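You operate a simulated robot arm through the tools that you are given. There is no shell and no other tool.

You are at the controls of a simulated robot arm. One attempt, no reset.

TASK
Check that the tester reports EMPTY at 2 bar with its port open.
Fine: Lay the orange lid in the tray, switch on, set the dial, press the test button, and turn the dial back to 0.

Only the result counts: the job must be done as asked and must still hold three seconds after the hand-in. Knocking over, shifting, dropping, spilling or breaking anything else fails it. Lids that push on must go on centred and level and be pressed home; caps that screw on are set level and turned clockwise until they are tight.

THE ROBOT
A 7-joint arm with a two-finger parallel gripper, fixed in place. Base frame: the origin is at the foot of the arm, x ahead of it, y to its left, z up; the work surface is at about z = 85. Units: cm, rad, N and s.
With the tool pointing down near the work surface it reaches from about 42 to 90 cm from the base axis. Its first joint turns from -2.496 to 2.496 rad. Payload 3 kg.
The tool frame sits at the grasp point between the pads (the TCP): z along the fingers, y along the line on which they close. The tips reach 3 cm beyond it. Largest opening 9.4 cm; finger width 2.8, thickness 1; the body of the gripper, 5 by 9.6 cm, starts 5.5 cm behind the TCP.
Orientation is told as [roll, pitch, yaw] about the base's x, y, z axes, in that order, counted from this pose: with the fingers straight down and closing along the base's y, the tool's x points along the base's -x, its y along +y and its z along -z.

THE INTERFACE
- The arm moves only by the tool drive_tool. Its arguments are lists of equal length, an entry for each row: "travel": the shift along the tool's x, y, z in units of 200 mm (1.0 is 200 mm), a list of three; "angular": the turn, a rotation vector about the tool's x, y, z in units of 120 degrees (1.0 is 120 degrees), a list of three; "gripper": the finger opening in m, from 0 to 0.094. In form: {"travel": [[x, y, z], ...], "angular": [[rx, ry, rz], ...], "gripper": [gripper, ...]}. A call has 1 to 20 rows; each row is the pose to reach, as a shift and turn from the pose commanded when the call began, along the tool's axes at that moment. A call with a number of a shift or a turn outside -1 to 1 is refused whole. Rows are played at 5 a second. More than 5 cm and 0.15 rad between two rows, or a gripper value outside its range, and nothing of the call is played. A pose out of reach is approached as far as the arm can. The call stops where the force on the tool passes 40 N (or 10 N more than at its start, if that is more) or the arm is blocked; 0.2 s more then pass. The fingers move at their own pace (about 7.2 cm/s each) and stop on an object; they squeeze with about 25 N. The grip force told is the motor's: it shows also when the fingers shut on nothing. Time passes only in rows, and 0.2 s behind the last, so rows that repeat a pose let the fingers close. It gives the time, the measured TCP pose, the force on the tool (base axes), the opening and the grip force at its end, in the units of the frame above (readings bear some noise), with the torque about the TCP (base axes, N m) and any sound that the robot's microphone picked up.
- Cameras (640 x 400 px; columns grow to the right, rows downward): "scene" is fixed at [22, 65.02, 146.61]; the picture's right is [-0.74, -0.68, 0.00], its down [-0.39, 0.42, -0.82] and it looks along [0.55, -0.60, -0.57] (base axes); focal length 317 px, centre (320, 200). "wrist" rides on the gripper at [7.6, 1.4, -10.3] in the tool frame; the picture's right is [-0.18, 0.98, 0.00], its down [-0.75, -0.14, -0.64] and it looks along [-0.63, -0.12, 0.77] (tool axes); focal length 243 px, centre (320, 200). There is no depth. A picture from a camera that has moved, and an enlarged one, comes with that camera's place and axes in the base frame and with its lens.
- camera(camera): a new picture of that camera. The clock stands still meanwhile.
- close_up(camera, box): a new picture of the part [left, top, right, bottom] of that camera's present view, enlarged. The clock stands still meanwhile.
- hand_in(): hands the job in; it is judged then, once.

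Nothing tells you positions but the pictures and the camera data. Unless the task says otherwise, let go and move clear before handing in.

The tools are called by a JSON object that holds its "api" and its "payload". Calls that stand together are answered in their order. drive_tool: Moves the arm, as the interface text tells. Its arguments: {"type":"object","properties":{"travel":{"type":"array"},"angular":{"type":"array"},"gripper":{"type":"array"}},"required":["travel","angular","gripper"]} The other tools are called the same way: camera (camera) takes a picture; close_up (camera, box) takes an enlarged picture of a part of a camera's view; hand_in () hands the job in.

At the start:

```text
clock: 0.0
eef_pos: [49.38, 24.23, 124.65]
tool_rot: [0.0, 0.0, 0.0]
wrist_force: [-0.7, 0.2, -0.2]
torque: [0.04, -0.02, -0.01]
finger_gap: 9.41
finger_force: 0.0
```

scene: 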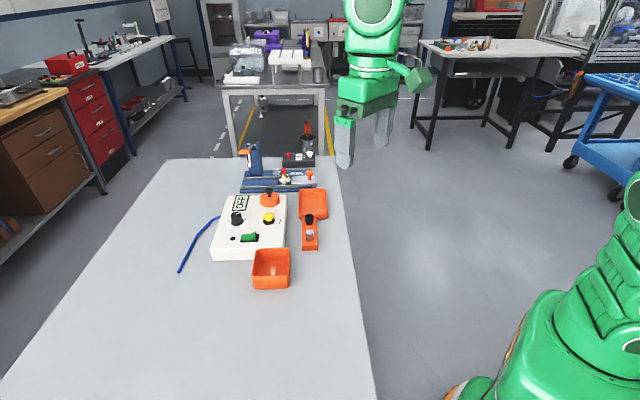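
wrist: 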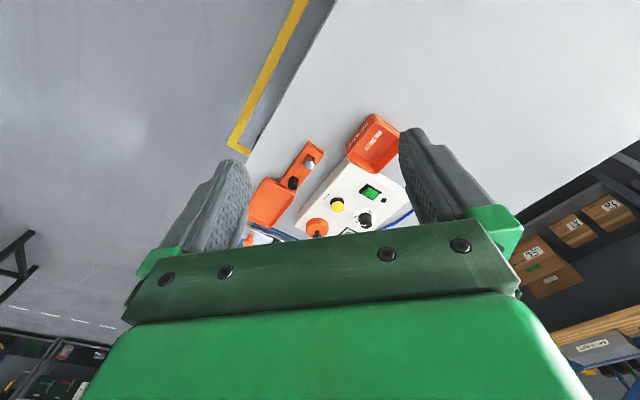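

I see a white tester box with an orange lid, a yellow button, a black dial and a green switch, plus trays around it. I'll zoom in first to identify everything.

{"api": "close_up", "payload": {"camera": "scene", "box": [200, 180, 300, 270]}}

{"api": "close_up", "payload": {"camera": "scene", "box": [230, 135, 340, 205]}}

{"api": "close_up", "payload": {"camera": "scene", "box": [240, 180, 340, 300]}}

{"api": "close_up", "payload": {"camera": "wrist", "box": [230, 100, 430, 250]}}

```text
4.44 times, centred on (250, 225) of scene
camera zoom: at [22.0, 65.02, 146.61], right [-0.74, -0.68, 0.0], down [-0.39, 0.42, -0.82], along [0.55, -0.6, -0.57], focal length 1410 px, centre (631, 89)
```

zoom: 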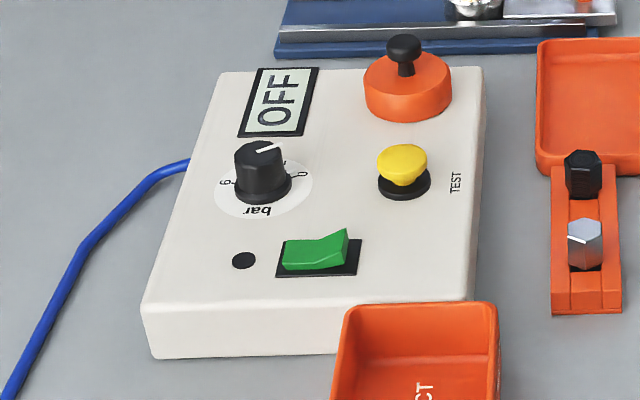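

```text
5.71 times, centred on (285, 170) of scene
camera zoom: at [22.0, 65.02, 146.61], right [-0.74, -0.68, 0.0], down [-0.39, 0.42, -0.82], along [0.55, -0.6, -0.57], focal length 1813 px, centre (520, 371)
```

zoom: 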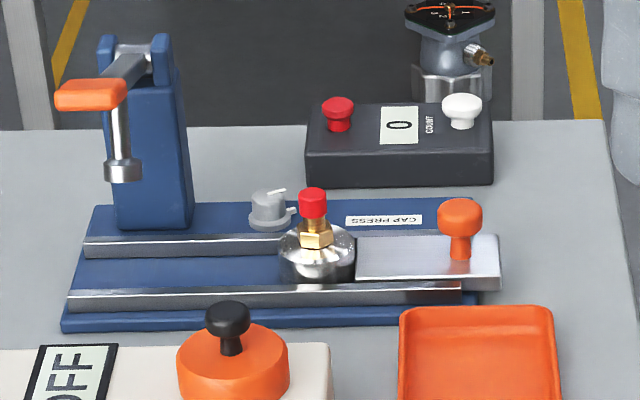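

```text
3.33 times, centred on (290, 240) of scene
camera zoom: at [22.0, 65.02, 146.61], right [-0.74, -0.68, 0.0], down [-0.39, 0.42, -0.82], along [0.55, -0.6, -0.57], focal length 1058 px, centre (420, 67)
```

zoom: 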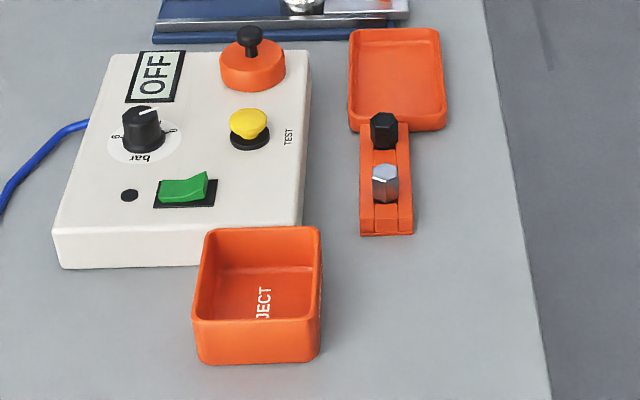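

```text
2.67 times, centred on (330, 175) of wrist
camera zoom: at [41.66, 25.62, 134.9], right [0.18, 0.98, 0.0], down [0.75, -0.14, 0.64], along [0.63, -0.12, -0.77], focal length 647 px, centre (293, 267)
```

zoom: 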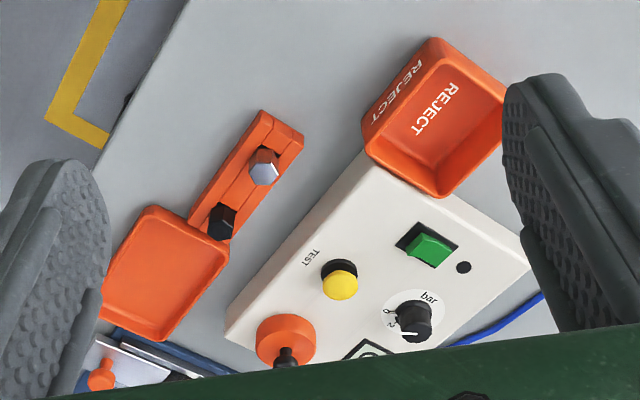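

The shallow orange tray sits past the cap holder, the lid is at about (87, 17), the button at (81, 23), the switch at (79, 31) and the dial at (87, 29). I'll move in higher up to get a closer wrist view.

{"api": "drive_tool", "payload": {"travel": [[-0.18, -0.02, 0.1], [-0.36, -0.04, 0.2], [-0.54, -0.06, 0.3], [-0.72, -0.08, 0.4], [-0.9, -0.1, 0.5], [-0.9, -0.1, 0.5]], "angular": [[0, 0, 0], [0, 0, 0], [0, 0, 0], [0, 0, 0], [0, 0, 0], [0, 0, 0]], "gripper": [0.094, 0.094, 0.094, 0.094, 0.094, 0.094]}}

{"api": "camera", "payload": {"camera": "wrist"}}

{"api": "close_up", "payload": {"camera": "scene", "box": [225, 185, 285, 225]}}

```text
clock: 1.4
eef_pos: [67.51, 22.32, 114.76]
tool_rot: [-0.001, 0.0, 0.001]
wrist_force: [0.1, 0.6, 0.0]
torque: [-0.04, -0.01, 0.02]
finger_gap: 9.41
finger_force: 0.1
```

```text
taken
camera wrist: at [59.73, 23.72, 124.95], right [0.18, 0.98, 0.0], down [0.75, -0.14, 0.64], along [0.63, -0.12, -0.77], focal length 243 px, centre (320, 200)
```

wrist: 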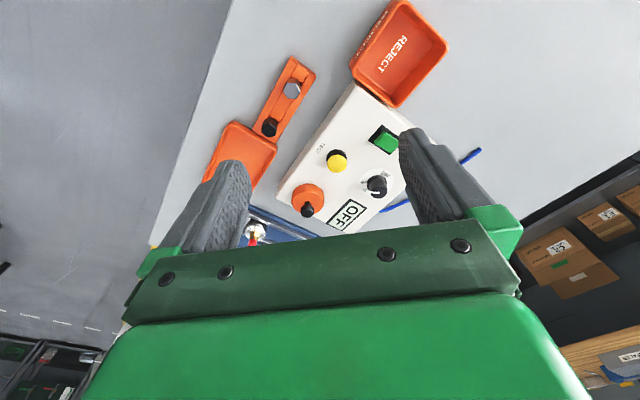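

```text
10.00 times, centred on (255, 205) of scene
camera zoom: at [22.0, 65.02, 146.61], right [-0.74, -0.68, 0.0], down [-0.39, 0.42, -0.82], along [0.55, -0.6, -0.57], focal length 3174 px, centre (970, 150)
```

zoom: 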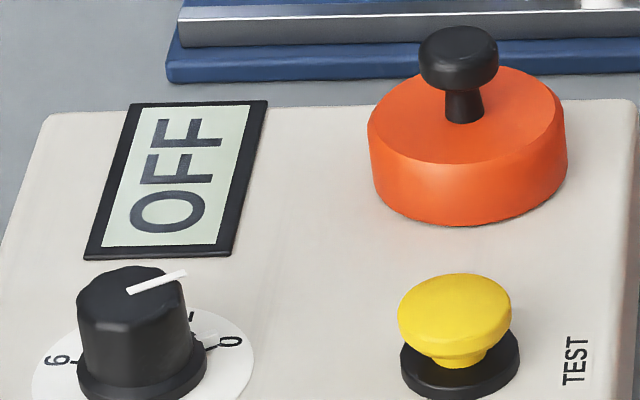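

{"api": "close_up", "payload": {"camera": "wrist", "box": [340, 110, 430, 240]}}

{"api": "close_up", "payload": {"camera": "wrist", "box": [360, 160, 400, 200]}}

{"api": "close_up", "payload": {"camera": "scene", "box": [225, 200, 265, 230]}}

{"api": "close_up", "payload": {"camera": "wrist", "box": [260, 80, 420, 240]}}

```text
3.08 times, centred on (385, 175) of wrist
camera zoom: at [59.73, 23.72, 124.95], right [0.18, 0.98, 0.0], down [0.75, -0.14, 0.64], along [0.63, -0.12, -0.77], focal length 746 px, centre (120, 277)
```

zoom: 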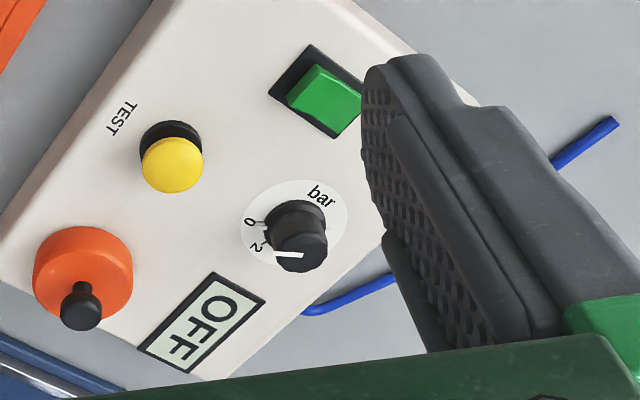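

```text
10.00 times, centred on (380, 180) of wrist
camera zoom: at [59.73, 23.72, 124.95], right [0.18, 0.98, 0.0], down [0.75, -0.14, 0.64], along [0.63, -0.12, -0.77], focal length 2426 px, centre (-280, 400)
```

zoom: 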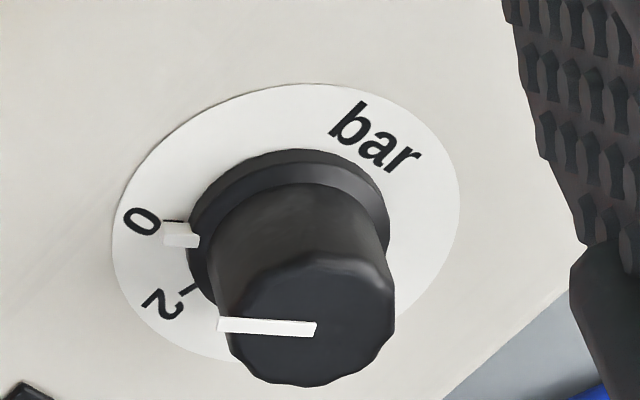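

```text
13.33 times, centred on (245, 215) of scene
camera zoom: at [22.0, 65.02, 146.61], right [-0.74, -0.68, 0.0], down [-0.39, 0.42, -0.82], along [0.55, -0.6, -0.57], focal length 4231 px, centre (1320, 0)
```

zoom: 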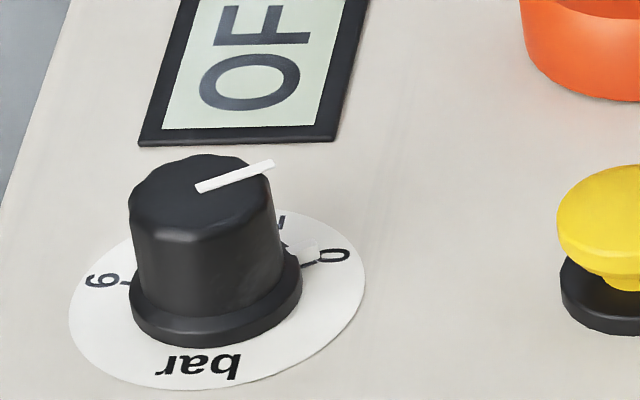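

```text
2.50 times, centred on (340, 160) of wrist
camera zoom: at [59.73, 23.72, 124.95], right [0.18, 0.98, 0.0], down [0.75, -0.14, 0.64], along [0.63, -0.12, -0.77], focal length 606 px, centre (270, 300)
```

zoom: 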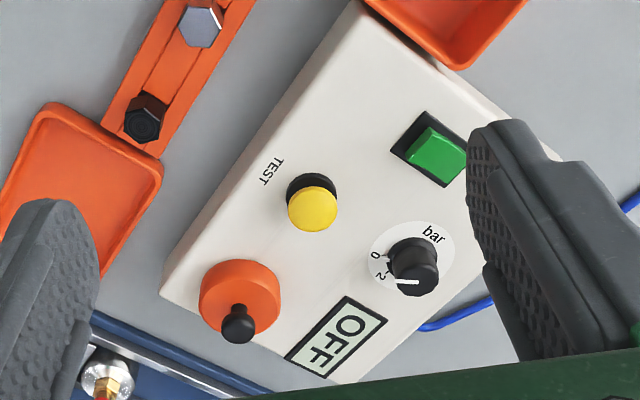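

The dial points at 0, with 2 about 45° counterclockwise seen from above. I'm now moving above the lid's black knob, at about (86, 17, 95), to check the alignment and reach.

{"api": "drive_tool", "payload": {"travel": [[-0.18, -0.053, 0.09], [-0.36, -0.106, 0.18], [-0.54, -0.16, 0.27], [-0.72, -0.21, 0.36], [-0.9, -0.265, 0.45], [-0.9, -0.265, 0.45]], "angular": [[0, 0, 0], [0, 0, 0], [0, 0, 0], [0, 0, 0], [0, 0, 0], [0, 0, 0]], "gripper": [0.06, 0.06, 0.06, 0.06, 0.06, 0.06]}}

{"api": "camera", "payload": {"camera": "wrist"}}

{"api": "camera", "payload": {"camera": "scene"}}

```text
clock: 2.8
eef_pos: [85.11, 16.78, 105.45]
tool_rot: [0.0, 0.0, 0.0]
wrist_force: [0.1, 0.5, -0.2]
torque: [0.01, -0.02, -0.01]
finger_gap: 6.03
finger_force: 0.2
out of reach, approached as far as the arm can: row 5
```

```text
taken
camera wrist: at [77.46, 18.28, 115.69], right [0.18, 0.98, 0.0], down [0.75, -0.14, 0.64], along [0.63, -0.12, -0.77], focal length 243 px, centre (320, 200)
```

wrist: 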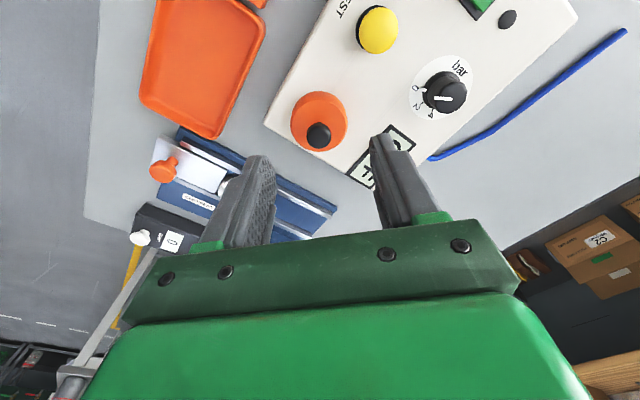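

```text
taken
```

scene: 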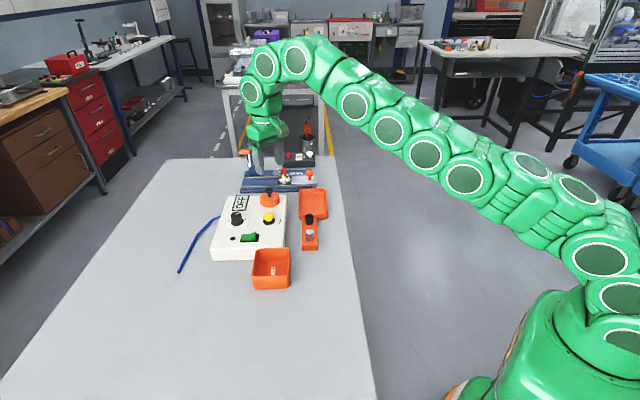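

The lid knob is at about (86.9, 16.4, 95), just within reach. I'm lowering partway and centring on it.

{"api": "drive_tool", "payload": {"travel": [[0, -0.01, 0.14], [-0.035, -0.022, 0.25], [-0.07, -0.022, 0.3], [-0.07, -0.022, 0.3]], "angular": [[0, 0, 0], [0, 0, 0], [0, 0, 0], [0, 0, 0]], "gripper": [0.06, 0.06, 0.06, 0.06]}}

{"api": "camera", "payload": {"camera": "wrist"}}

{"api": "close_up", "payload": {"camera": "scene", "box": [220, 130, 340, 220]}}

```text
clock: 3.8
eef_pos: [86.64, 16.58, 99.68]
tool_rot: [0.001, 0.0, 0.0]
wrist_force: [0.3, 0.0, 0.2]
torque: [-0.01, -0.02, -0.01]
finger_gap: 5.97
finger_force: 0.0
```

```text
taken
camera wrist: at [79.02, 17.95, 109.89], right [0.18, 0.98, 0.0], down [0.75, -0.14, 0.64], along [0.63, -0.12, -0.77], focal length 243 px, centre (320, 200)
```

wrist: 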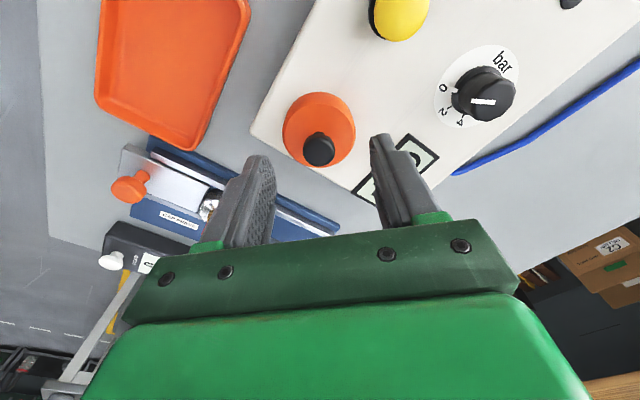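

```text
4.44 times, centred on (280, 175) of scene
camera zoom: at [22.0, 65.02, 146.61], right [-0.74, -0.68, 0.0], down [-0.39, 0.42, -0.82], along [0.55, -0.6, -0.57], focal length 1410 px, centre (498, 311)
```

zoom: 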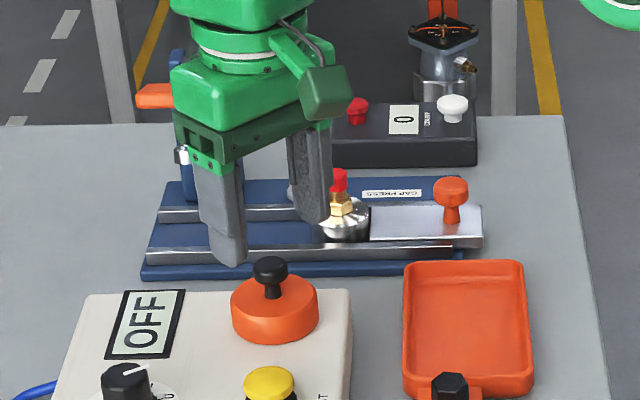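

The knob is centred between the fingers. I'll lower the tips to around its head and close.

{"api": "drive_tool", "payload": {"travel": [[-0.008, -0.006, 0.1], [-0.008, -0.006, 0.19], [-0.008, -0.006, 0.19], [-0.008, -0.006, 0.19], [-0.008, -0.006, 0.19], [-0.008, -0.006, 0.19], [-0.008, -0.006, 0.19]], "angular": [[0, 0, 0], [0, 0, 0], [0, 0, 0], [0, 0, 0], [0, 0, 0], [0, 0, 0], [0, 0, 0]], "gripper": [0.06, 0.06, 0.06, 0.0, 0.0, 0.0, 0.0]}}

{"api": "camera", "payload": {"camera": "wrist"}}

{"api": "close_up", "payload": {"camera": "scene", "box": [220, 130, 340, 220]}}

```text
clock: 5.4
eef_pos: [86.85, 16.42, 95.92]
tool_rot: [0.0, 0.001, 0.0]
wrist_force: [0.6, -0.9, 1.5]
torque: [-0.06, -0.06, -0.02]
finger_gap: 2.22
finger_force: 24.8
```

```text
taken
camera wrist: at [79.19, 17.8, 106.13], right [0.18, 0.98, 0.0], down [0.75, -0.14, 0.64], along [0.63, -0.12, -0.77], focal length 243 px, centre (320, 200)
```

wrist: 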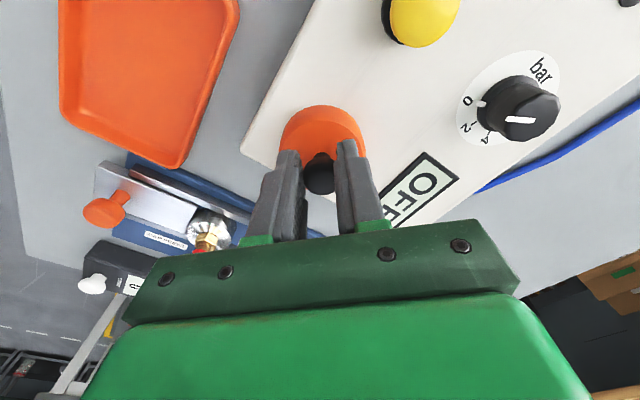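

```text
4.44 times, centred on (280, 175) of scene
camera zoom: at [22.0, 65.02, 146.61], right [-0.74, -0.68, 0.0], down [-0.39, 0.42, -0.82], along [0.55, -0.6, -0.57], focal length 1410 px, centre (498, 311)
```

zoom: 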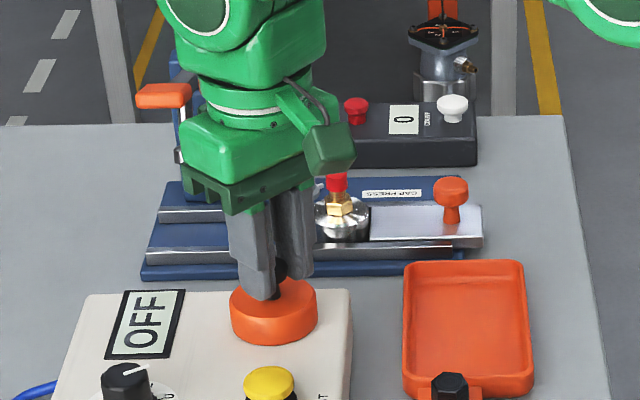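

The knob is gripped, with a 2.2 cm gap. I'm lifting gently straight up.

{"api": "drive_tool", "payload": {"travel": [[0, 0, -0.03], [0, 0, -0.06], [0, 0, -0.1], [0.02, 0, -0.15], [0.02, 0, -0.15]], "angular": [[0, 0, 0], [0, 0, 0], [0, 0, 0], [0, 0, 0], [0, 0, 0]], "gripper": [0.0, 0.0, 0.0, 0.0, 0.0]}}

{"api": "camera", "payload": {"camera": "wrist"}}

{"api": "close_up", "payload": {"camera": "scene", "box": [220, 130, 340, 220]}}

```text
clock: 6.6
eef_pos: [86.46, 16.32, 98.84]
tool_rot: [-0.001, -0.001, 0.0]
wrist_force: [0.3, -0.5, 0.3]
torque: [0.0, 0.0, 0.04]
finger_gap: 2.2
finger_force: 25.1
```

```text
taken
camera wrist: at [78.83, 17.8, 109.08], right [0.18, 0.98, 0.0], down [0.75, -0.14, 0.64], along [0.63, -0.12, -0.77], focal length 243 px, centre (320, 200)
```

wrist: 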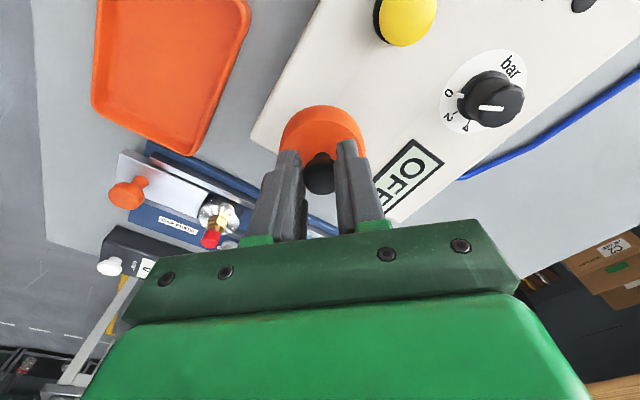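

```text
4.44 times, centred on (280, 175) of scene
camera zoom: at [22.0, 65.02, 146.61], right [-0.74, -0.68, 0.0], down [-0.39, 0.42, -0.82], along [0.55, -0.6, -0.57], focal length 1410 px, centre (498, 311)
```

zoom: 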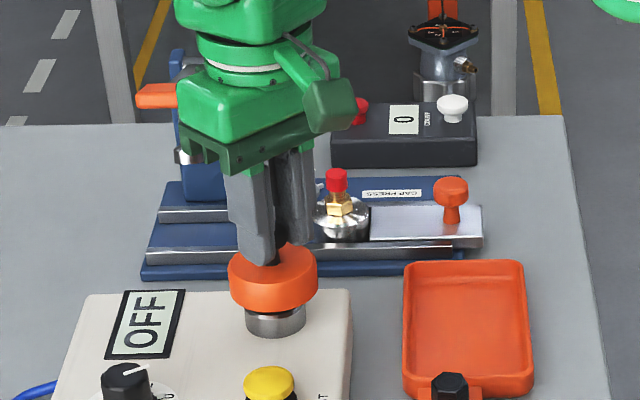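

The lid is off and I can see the metal port. I'm raising it further and carrying it over the shallow tray, centre about (80.5, 4.5).

{"api": "drive_tool", "payload": {"travel": [[0.05, -0.03, -0.12], [0.15, -0.1, -0.21], [0.2, -0.28, -0.21], [0.24, -0.46, -0.21], [0.275, -0.61, -0.21], [0.275, -0.61, -0.05], [0.275, -0.61, 0.05], [0.275, -0.61, 0.05]], "angular": [[0, 0, 0], [0, 0, 0], [0, 0, 0], [0, 0, 0], [0, 0, 0], [0, 0, 0], [0, 0, 0], [0, 0, 0]], "gripper": [0.0, 0.0, 0.0, 0.0, 0.0, 0.0, 0.0, 0.0]}}

{"api": "camera", "payload": {"camera": "wrist"}}

{"api": "close_up", "payload": {"camera": "scene", "box": [230, 140, 350, 230]}}

```text
clock: 8.4
eef_pos: [81.04, 4.2, 97.76]
tool_rot: [0.0, 0.0, -0.001]
wrist_force: [0.3, 0.1, -0.9]
torque: [0.0, 0.03, -0.02]
finger_gap: 2.21
finger_force: 25.1
```

```text
taken
camera wrist: at [73.24, 5.56, 108.04], right [0.18, 0.98, 0.0], down [0.75, -0.14, 0.64], along [0.63, -0.12, -0.77], focal length 243 px, centre (320, 200)
```

wrist: 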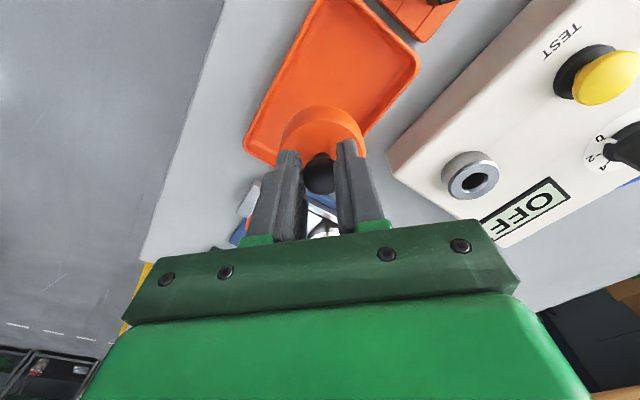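

```text
4.44 times, centred on (290, 185) of scene
camera zoom: at [22.0, 65.02, 146.61], right [-0.74, -0.68, 0.0], down [-0.39, 0.42, -0.82], along [0.55, -0.6, -0.57], focal length 1410 px, centre (453, 267)
```

zoom: 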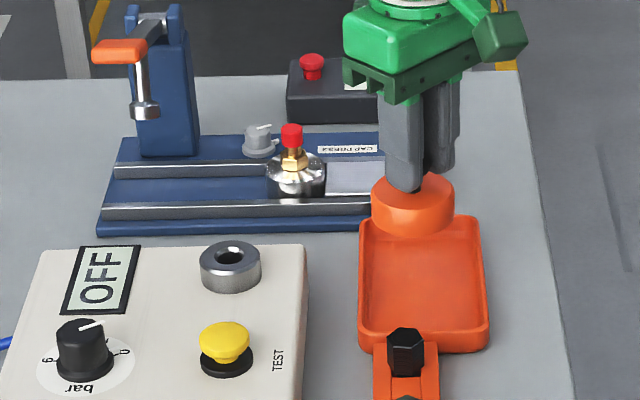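

Tray centre is confirmed at about (80.3, 4.4), and the lid is over it. I'm lowering carefully.

{"api": "drive_tool", "payload": {"travel": [[0.012, -0.01, 0.1], [0.012, -0.01, 0.19], [0.012, -0.01, 0.19]], "angular": [[0, 0, 0], [0, 0, 0], [0, 0, 0]], "gripper": [0.0, 0.0, 0.0]}}

{"api": "close_up", "payload": {"camera": "scene", "box": [270, 170, 350, 230]}}

{"api": "camera", "payload": {"camera": "wrist"}}

```text
clock: 9.2
eef_pos: [80.78, 3.98, 93.95]
tool_rot: [0.0, 0.0, 0.001]
wrist_force: [0.0, 0.1, -0.4]
torque: [0.03, -0.02, 0.01]
finger_gap: 2.19
finger_force: 24.8
```

```text
6.67 times, centred on (310, 200) of scene
camera zoom: at [22.0, 65.02, 146.61], right [-0.74, -0.68, 0.0], down [-0.39, 0.42, -0.82], along [0.55, -0.6, -0.57], focal length 2116 px, centre (387, 200)
```

zoom: 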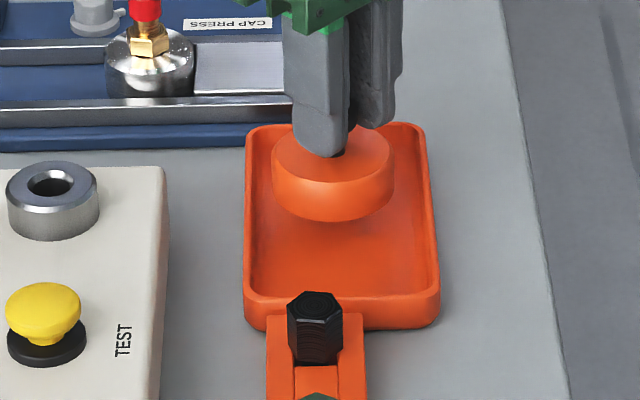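

```text
taken
camera wrist: at [73.02, 5.37, 104.25], right [0.18, 0.98, 0.0], down [0.75, -0.14, 0.64], along [0.63, -0.12, -0.77], focal length 243 px, centre (320, 200)
```

wrist: 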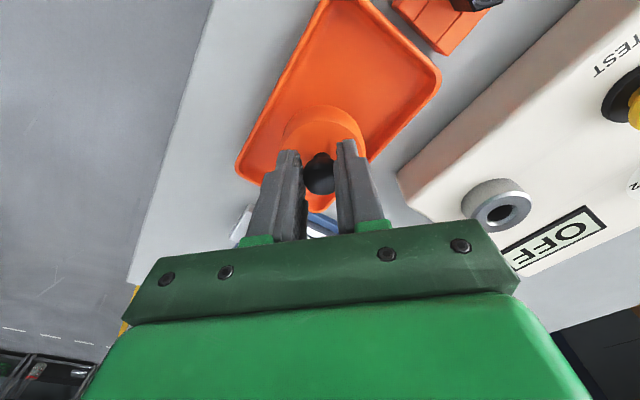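

The lid is well inside the tray's walls and still hovering. I'll continue down in small steps until it touches.

{"api": "drive_tool", "payload": {"travel": [[0, 0, 0.03], [0, 0, 0.06], [0, 0, 0.08], [0, 0, 0.08]], "angular": [[0, 0, 0], [0, 0, 0], [0, 0, 0], [0, 0, 0]], "gripper": [0.0, 0.0, 0.0, 0.0]}}

{"api": "close_up", "payload": {"camera": "scene", "box": [270, 170, 350, 230]}}

```text
clock: 10.2
eef_pos: [80.74, 3.95, 92.41]
tool_rot: [-0.001, 0.0, 0.0]
wrist_force: [0.0, -0.6, -0.4]
torque: [0.02, 0.01, -0.01]
finger_gap: 2.18
finger_force: 24.8
```

```text
6.67 times, centred on (310, 200) of scene
camera zoom: at [22.0, 65.02, 146.61], right [-0.74, -0.68, 0.0], down [-0.39, 0.42, -0.82], along [0.55, -0.6, -0.57], focal length 2116 px, centre (387, 200)
```

zoom: 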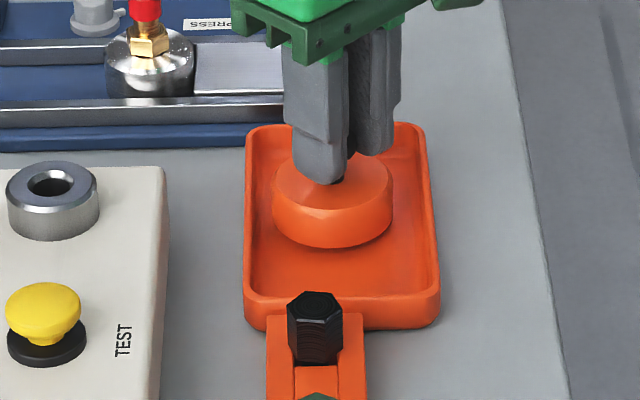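

{"api": "drive_tool", "payload": {"travel": [[0, 0, 0.01], [0, 0, 0.02], [0, 0, 0.02]], "angular": [[0, 0, 0], [0, 0, 0], [0, 0, 0]], "gripper": [0.0, 0.0, 0.0]}}

{"api": "close_up", "payload": {"camera": "scene", "box": [290, 180, 330, 210]}}

```text
clock: 11.0
eef_pos: [80.88, 3.86, 92.02]
tool_rot: [-0.001, 0.0, 0.0]
wrist_force: [0.6, 0.0, -0.3]
torque: [0.03, -0.01, 0.01]
finger_gap: 2.17
finger_force: 24.8
```

```text
13.33 times, centred on (310, 195) of scene
camera zoom: at [22.0, 65.02, 146.61], right [-0.74, -0.68, 0.0], down [-0.39, 0.42, -0.82], along [0.55, -0.6, -0.57], focal length 4231 px, centre (453, 267)
```

zoom: 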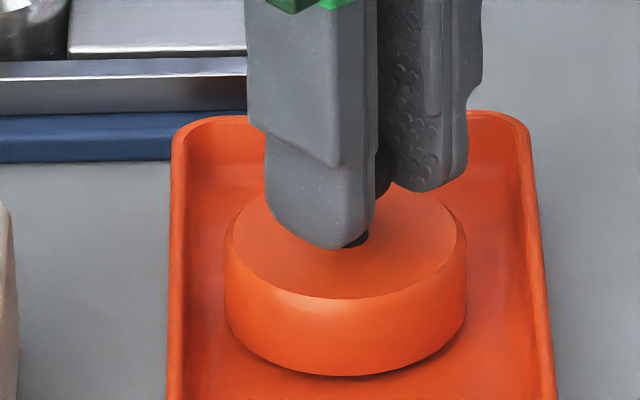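

{"api": "drive_tool", "payload": {"travel": [[0, 0, 0.01], [0, 0, 0.015], [0, 0, 0.015]], "angular": [[0, 0, 0], [0, 0, 0], [0, 0, 0]], "gripper": [0.0, 0.0, 0.0]}}

{"api": "close_up", "payload": {"camera": "scene", "box": [290, 180, 330, 210]}}

```text
clock: 11.8
eef_pos: [80.84, 3.92, 91.81]
tool_rot: [-0.001, -0.001, -0.001]
wrist_force: [0.5, -0.7, -0.3]
torque: [0.01, 0.01, 0.02]
finger_gap: 2.2
finger_force: 25.0
```

```text
13.33 times, centred on (310, 195) of scene
camera zoom: at [22.0, 65.02, 146.61], right [-0.74, -0.68, 0.0], down [-0.39, 0.42, -0.82], along [0.55, -0.6, -0.57], focal length 4231 px, centre (453, 267)
```

zoom: 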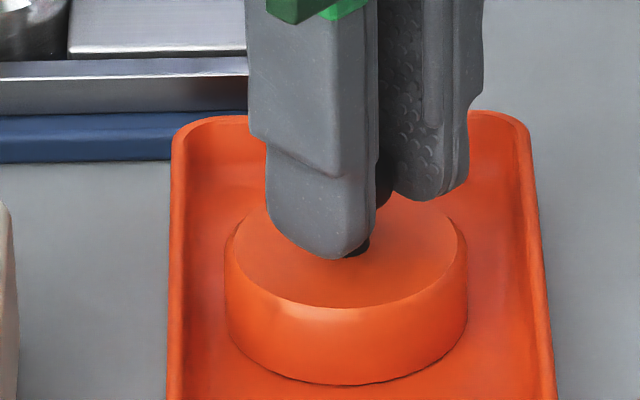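

{"api": "drive_tool", "payload": {"travel": [[0, 0, 0.005], [0, 0, 0.01], [0, 0, 0.01]], "angular": [[0, 0, 0], [0, 0, 0], [0, 0, 0]], "gripper": [0.0, 0.0, 0.0]}}

{"api": "close_up", "payload": {"camera": "scene", "box": [290, 180, 330, 210]}}

```text
clock: 12.6
eef_pos: [80.85, 3.87, 91.64]
tool_rot: [0.0, -0.002, 0.0]
wrist_force: [-1.9, 0.7, 19.9]
torque: [0.02, 0.01, -0.12]
finger_gap: 2.21
finger_force: 24.7
```

```text
13.33 times, centred on (310, 195) of scene
camera zoom: at [22.0, 65.02, 146.61], right [-0.74, -0.68, 0.0], down [-0.39, 0.42, -0.82], along [0.55, -0.6, -0.57], focal length 4231 px, centre (453, 267)
```

zoom: 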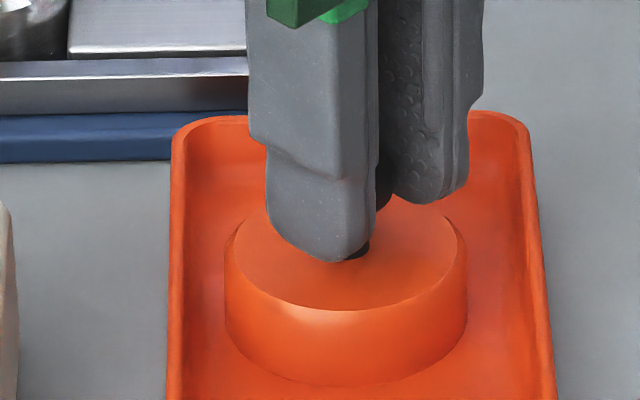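

The lid is resting on the tray floor (20 N contact). I'm easing off slightly, opening and rising.

{"api": "drive_tool", "payload": {"travel": [[0, 0, -0.005], [0, 0, -0.005], [0, 0, -0.005], [0, 0, -0.005], [0, 0, -0.1], [0, 0, -0.3], [0, 0, -0.5], [0, 0, -0.5]], "angular": [[0, 0, 0], [0, 0, 0], [0, 0, 0], [0, 0, 0], [0, 0, 0], [0, 0, 0], [0, 0, 0], [0, 0, 0]], "gripper": [0.0, 0.05, 0.05, 0.05, 0.05, 0.05, 0.05, 0.05]}}

{"api": "camera", "payload": {"camera": "wrist"}}

{"api": "close_up", "payload": {"camera": "scene", "box": [200, 150, 340, 270]}}

```text
clock: 14.4
eef_pos: [80.7, 4.04, 101.59]
tool_rot: [0.001, 0.001, -0.001]
wrist_force: [0.2, 0.0, 0.4]
torque: [0.02, -0.02, 0.01]
finger_gap: 4.99
finger_force: 0.0
```

```text
taken
camera wrist: at [73.02, 5.43, 111.76], right [0.18, 0.98, 0.0], down [0.75, -0.14, 0.64], along [0.63, -0.12, -0.77], focal length 243 px, centre (320, 200)
```

wrist: 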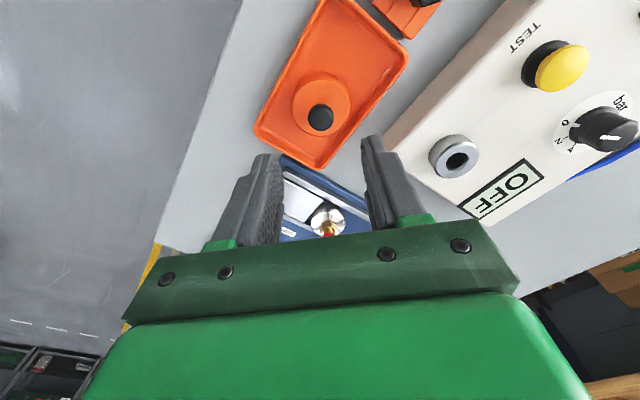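

```text
3.33 times, centred on (270, 210) of scene
camera zoom: at [22.0, 65.02, 146.61], right [-0.74, -0.68, 0.0], down [-0.39, 0.42, -0.82], along [0.55, -0.6, -0.57], focal length 1058 px, centre (487, 167)
```

zoom: 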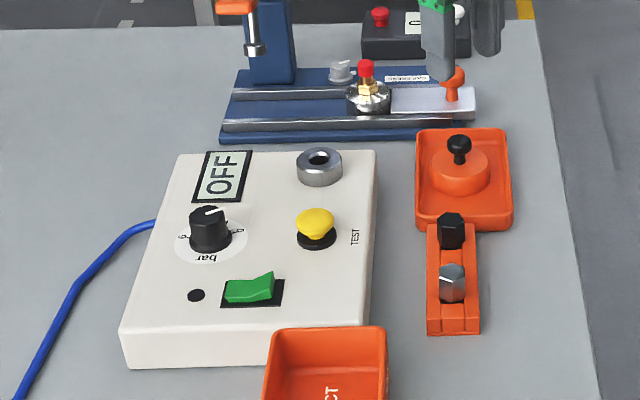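

The lid lies in the tray. Next is the green rocker switch, so I'll move over that area, close the fingers and turn the tool to line up with the box.

{"api": "drive_tool", "payload": {"travel": [[0.04, 0.15, 0], [0.08, 0.31, 0], [0.12, 0.47, 0], [0.16, 0.63, 0], [0.2, 0.79, 0], [0.235, 0.95, 0], [0.235, 0.95, 0]], "angular": [[0, 0, 0.066], [0, 0, 0.132], [0, 0, 0.198], [0, 0, 0.264], [0, 0, 0.33], [0, 0, 0.395], [0, 0, 0.395]], "gripper": [0.0, 0.0, 0.0, 0.0, 0.0, 0.0, 0.0]}}

{"api": "camera", "payload": {"camera": "wrist"}}

{"api": "camera", "payload": {"camera": "scene"}}

```text
clock: 16.0
eef_pos: [75.99, 22.94, 101.49]
tool_rot: [0.001, 0.001, -0.829]
wrist_force: [0.3, 0.0, 1.4]
torque: [0.0, 0.0, 0.0]
finger_gap: 0.0
finger_force: 24.9
```

```text
taken
camera wrist: at [71.82, 29.53, 111.77], right [0.85, 0.53, 0.0], down [0.41, -0.65, 0.64], along [0.34, -0.55, -0.77], focal length 243 px, centre (320, 200)
```

wrist: 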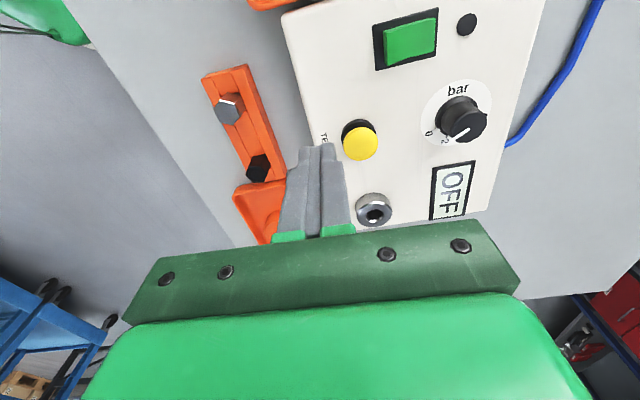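

```text
taken
```

scene: 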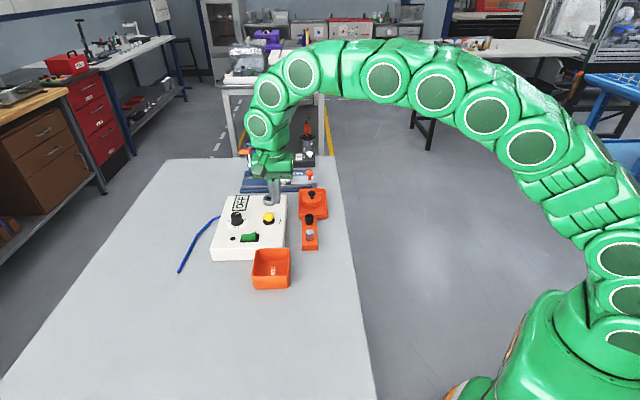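

The rocker's raised end is at about (77.4, 29.5). I'm moving the closed fingertips over it, still above.

{"api": "drive_tool", "payload": {"travel": [[0.07, 0.1, 0.0], [0.14, 0.2, 0.05], [0.198, 0.284, 0.15], [0.198, 0.284, 0.22], [0.198, 0.284, 0.22]], "angular": [[0, 0, 0], [0, 0, 0], [0, 0, 0], [0, 0, 0], [0, 0, 0]], "gripper": [0.0, 0.0, 0.0, 0.0, 0.0]}}

{"api": "camera", "payload": {"camera": "wrist"}}

{"api": "close_up", "payload": {"camera": "scene", "box": [210, 190, 290, 260]}}

```text
clock: 17.2
eef_pos: [77.44, 29.73, 97.11]
tool_rot: [0.0, 0.0, -0.829]
wrist_force: [1.1, -0.3, -0.4]
torque: [-0.03, 0.02, -0.04]
finger_gap: 0.02
finger_force: 24.8
```

```text
taken
camera wrist: at [73.42, 36.25, 107.34], right [0.85, 0.53, 0.0], down [0.41, -0.65, 0.64], along [0.34, -0.54, -0.77], focal length 243 px, centre (320, 200)
```

wrist: 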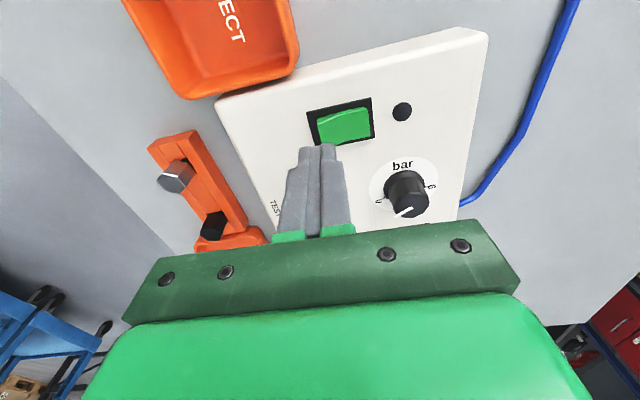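

```text
5.71 times, centred on (250, 225) of scene
camera zoom: at [22.0, 65.02, 146.61], right [-0.74, -0.68, 0.0], down [-0.39, 0.42, -0.82], along [0.55, -0.6, -0.57], focal length 1813 px, centre (720, 57)
```

zoom: 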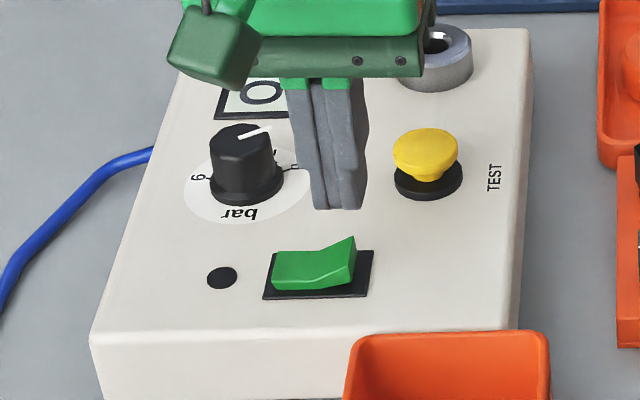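

{"api": "close_up", "payload": {"camera": "scene", "box": [240, 215, 280, 245]}}

{"api": "close_up", "payload": {"camera": "wrist", "box": [280, 80, 400, 180]}}

```text
13.33 times, centred on (260, 230) of scene
camera zoom: at [22.0, 65.02, 146.61], right [-0.74, -0.68, 0.0], down [-0.39, 0.42, -0.82], along [0.55, -0.6, -0.57], focal length 4231 px, centre (1120, -200)
```

zoom: 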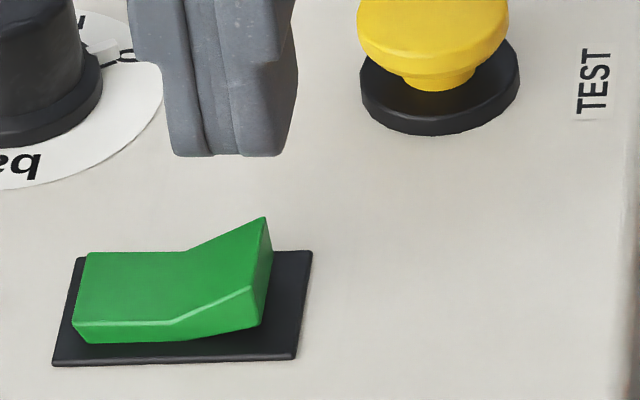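

```text
4.00 times, centred on (340, 130) of wrist
camera zoom: at [73.42, 36.25, 107.34], right [0.85, 0.53, 0.0], down [0.41, -0.65, 0.64], along [0.34, -0.54, -0.77], focal length 970 px, centre (240, 480)
```

zoom: 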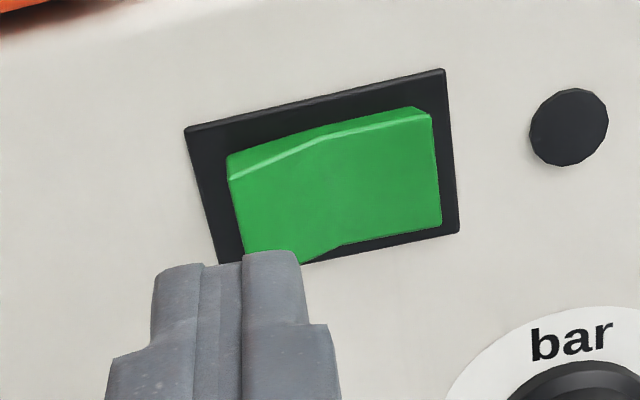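

The tips are nearly above the raised end. I'm making a small correction and then descending slowly.

{"api": "drive_tool", "payload": {"travel": [[0.01, 0.017, 0.06], [0.01, 0.017, 0.12], [0.01, 0.017, 0.12]], "angular": [[0, 0, 0], [0, 0, 0], [0, 0, 0]], "gripper": [0.0, 0.0, 0.0]}}

{"api": "close_up", "payload": {"camera": "scene", "box": [230, 205, 290, 250]}}

{"api": "close_up", "payload": {"camera": "wrist", "box": [280, 80, 400, 180]}}

```text
clock: 18.0
eef_pos: [77.66, 30.24, 94.68]
tool_rot: [0.0, 0.0, -0.828]
wrist_force: [-0.4, 0.6, -0.4]
torque: [-0.02, -0.01, -0.03]
finger_gap: 0.0
finger_force: 24.4
```

```text
8.89 times, centred on (260, 228) of scene
camera zoom: at [22.0, 65.02, 146.61], right [-0.74, -0.68, 0.0], down [-0.39, 0.42, -0.82], along [0.55, -0.6, -0.57], focal length 2821 px, centre (853, -44)
```

zoom: 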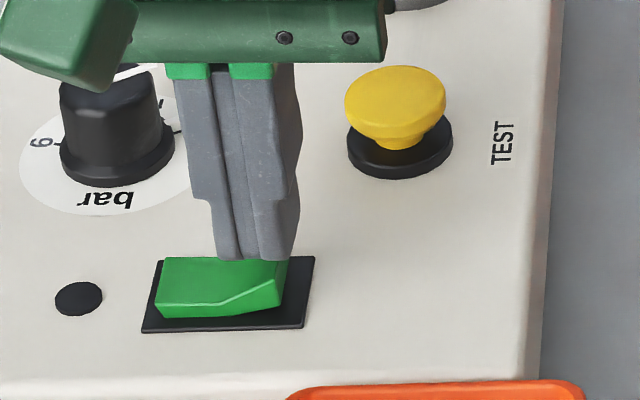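

```text
4.00 times, centred on (340, 130) of wrist
camera zoom: at [73.54, 36.66, 104.99], right [0.85, 0.53, 0.0], down [0.41, -0.65, 0.64], along [0.34, -0.54, -0.77], focal length 970 px, centre (240, 480)
```

zoom: 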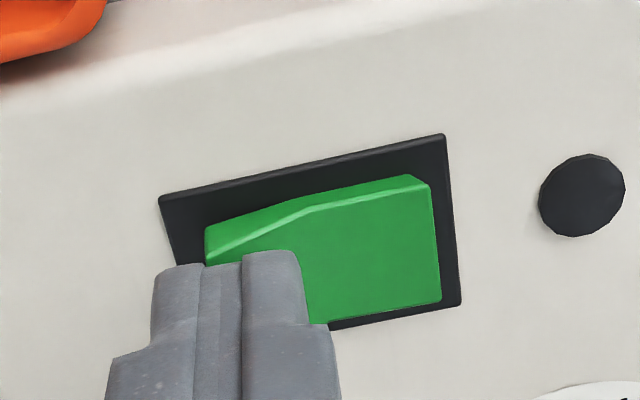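

The tips sit over the raised half. Now pressing down gradually.

{"api": "drive_tool", "payload": {"travel": [[0, -0.008, 0.01], [0, -0.008, 0.02], [0, -0.008, 0.03], [0, -0.008, 0.04], [0, -0.008, 0.05], [0, -0.008, 0.05]], "angular": [[0, 0, 0], [0, 0, 0], [0, 0, 0], [0, 0, 0], [0, 0, 0], [0, 0, 0]], "gripper": [0.0, 0.0, 0.0, 0.0, 0.0, 0.0]}}

{"api": "close_up", "payload": {"camera": "scene", "box": [220, 190, 290, 250]}}

```text
clock: 19.4
eef_pos: [77.46, 29.89, 93.72]
tool_rot: [0.0, 0.0, -0.826]
wrist_force: [0.1, 0.0, 0.8]
torque: [0.05, -0.02, 0.0]
finger_gap: 0.0
finger_force: 24.7
```

```text
6.67 times, centred on (255, 220) of scene
camera zoom: at [22.0, 65.02, 146.61], right [-0.74, -0.68, 0.0], down [-0.39, 0.42, -0.82], along [0.55, -0.6, -0.57], focal length 2116 px, centre (753, 67)
```

zoom: 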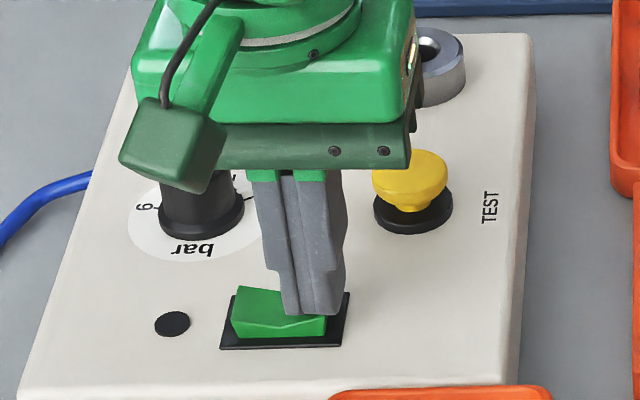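

The rocker has flipped, so I'm rising to check the display.

{"api": "drive_tool", "payload": {"travel": [[0, 0, -0.1], [0, 0, -0.3], [0, 0, -0.4], [0, 0, -0.4]], "angular": [[0, 0, 0], [0, 0, 0], [0, 0, 0], [0, 0, 0]], "gripper": [0.0, 0.0, 0.0, 0.0]}}

{"api": "camera", "payload": {"camera": "wrist"}}

{"api": "close_up", "payload": {"camera": "scene", "box": [210, 180, 290, 250]}}

```text
clock: 20.4
eef_pos: [77.65, 30.03, 101.78]
tool_rot: [0.0, 0.0, -0.827]
wrist_force: [0.2, 1.0, -0.9]
torque: [0.05, -0.02, 0.01]
finger_gap: 0.0
finger_force: 24.9
```

```text
taken
camera wrist: at [73.43, 36.53, 112.0], right [0.85, 0.53, 0.0], down [0.41, -0.65, 0.64], along [0.34, -0.54, -0.77], focal length 243 px, centre (320, 200)
```

wrist: 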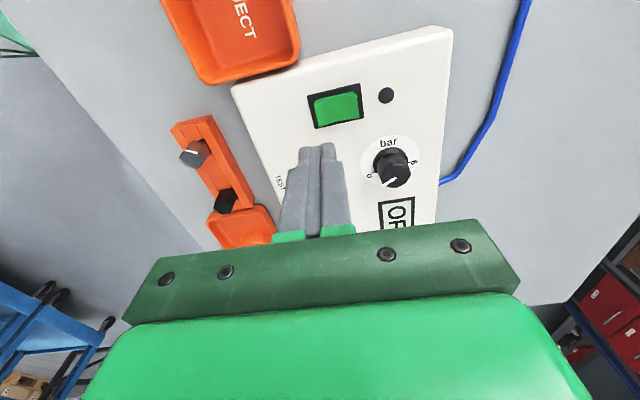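

```text
5.71 times, centred on (250, 215) of scene
camera zoom: at [22.0, 65.02, 146.61], right [-0.74, -0.68, 0.0], down [-0.39, 0.42, -0.82], along [0.55, -0.6, -0.57], focal length 1813 px, centre (720, 114)
```

zoom: 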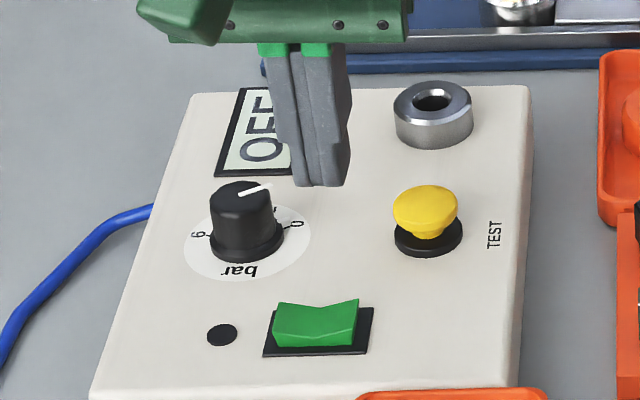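

{"api": "close_up", "payload": {"camera": "scene", "box": [240, 215, 280, 245]}}

{"api": "close_up", "payload": {"camera": "wrist", "box": [290, 60, 440, 240]}}

```text
13.33 times, centred on (260, 230) of scene
camera zoom: at [22.0, 65.02, 146.61], right [-0.74, -0.68, 0.0], down [-0.39, 0.42, -0.82], along [0.55, -0.6, -0.57], focal length 4231 px, centre (1120, -200)
```

zoom: 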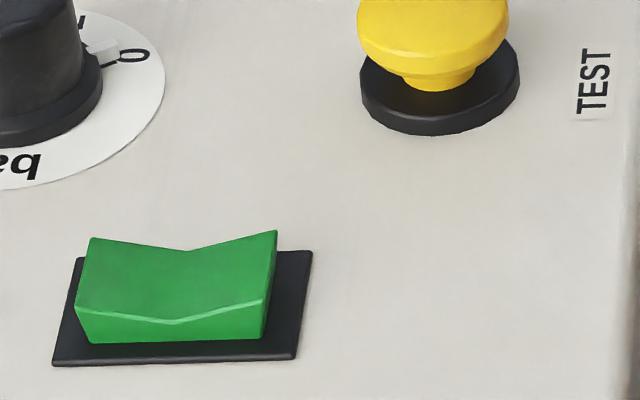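

```text
2.22 times, centred on (365, 150) of wrist
camera zoom: at [73.43, 36.53, 112.0], right [0.85, 0.53, 0.0], down [0.41, -0.65, 0.64], along [0.34, -0.54, -0.77], focal length 539 px, centre (220, 311)
```

zoom: 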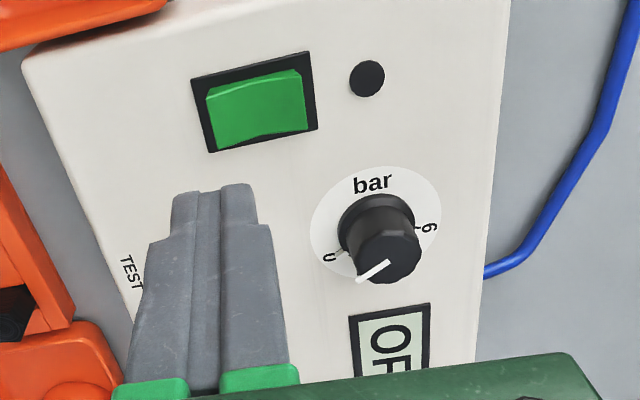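

The rocker is only at its middle position, so it needs a deeper press. I'm going down again at the same place and further.

{"api": "drive_tool", "payload": {"travel": [[0, -0.005, 0.15], [0, -0.01, 0.3], [0, -0.01, 0.39], [0, -0.01, 0.41], [0, -0.01, 0.42], [0, -0.01, 0.425], [0, -0.01, 0.43], [0, -0.01, 0.43]], "angular": [[0, 0, 0], [0, 0, 0], [0, 0, 0], [0, 0, 0], [0, 0, 0], [0, 0, 0], [0, 0, 0], [0, 0, 0]], "gripper": [0.0, 0.0, 0.0, 0.0, 0.0, 0.0, 0.0, 0.0]}}

{"api": "close_up", "payload": {"camera": "scene", "box": [235, 205, 285, 245]}}

```text
clock: 22.2
eef_pos: [77.46, 29.88, 93.17]
tool_rot: [0.003, 0.0, -0.828]
wrist_force: [-2.1, -0.3, 11.7]
torque: [-0.1, 0.05, -0.02]
finger_gap: 0.0
finger_force: 25.1
```

```text
10.00 times, centred on (260, 225) of scene
camera zoom: at [22.0, 65.02, 146.61], right [-0.74, -0.68, 0.0], down [-0.39, 0.42, -0.82], along [0.55, -0.6, -0.57], focal length 3174 px, centre (920, -50)
```

zoom: 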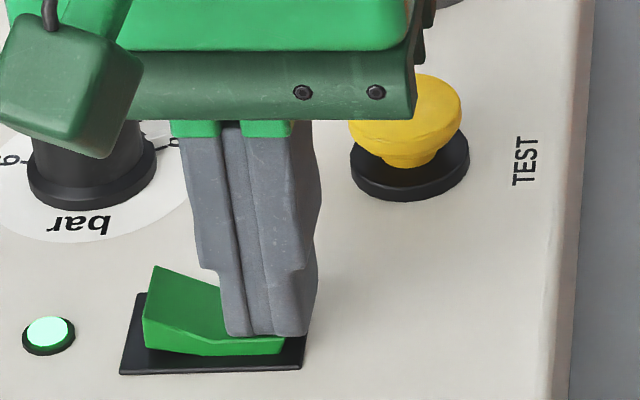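

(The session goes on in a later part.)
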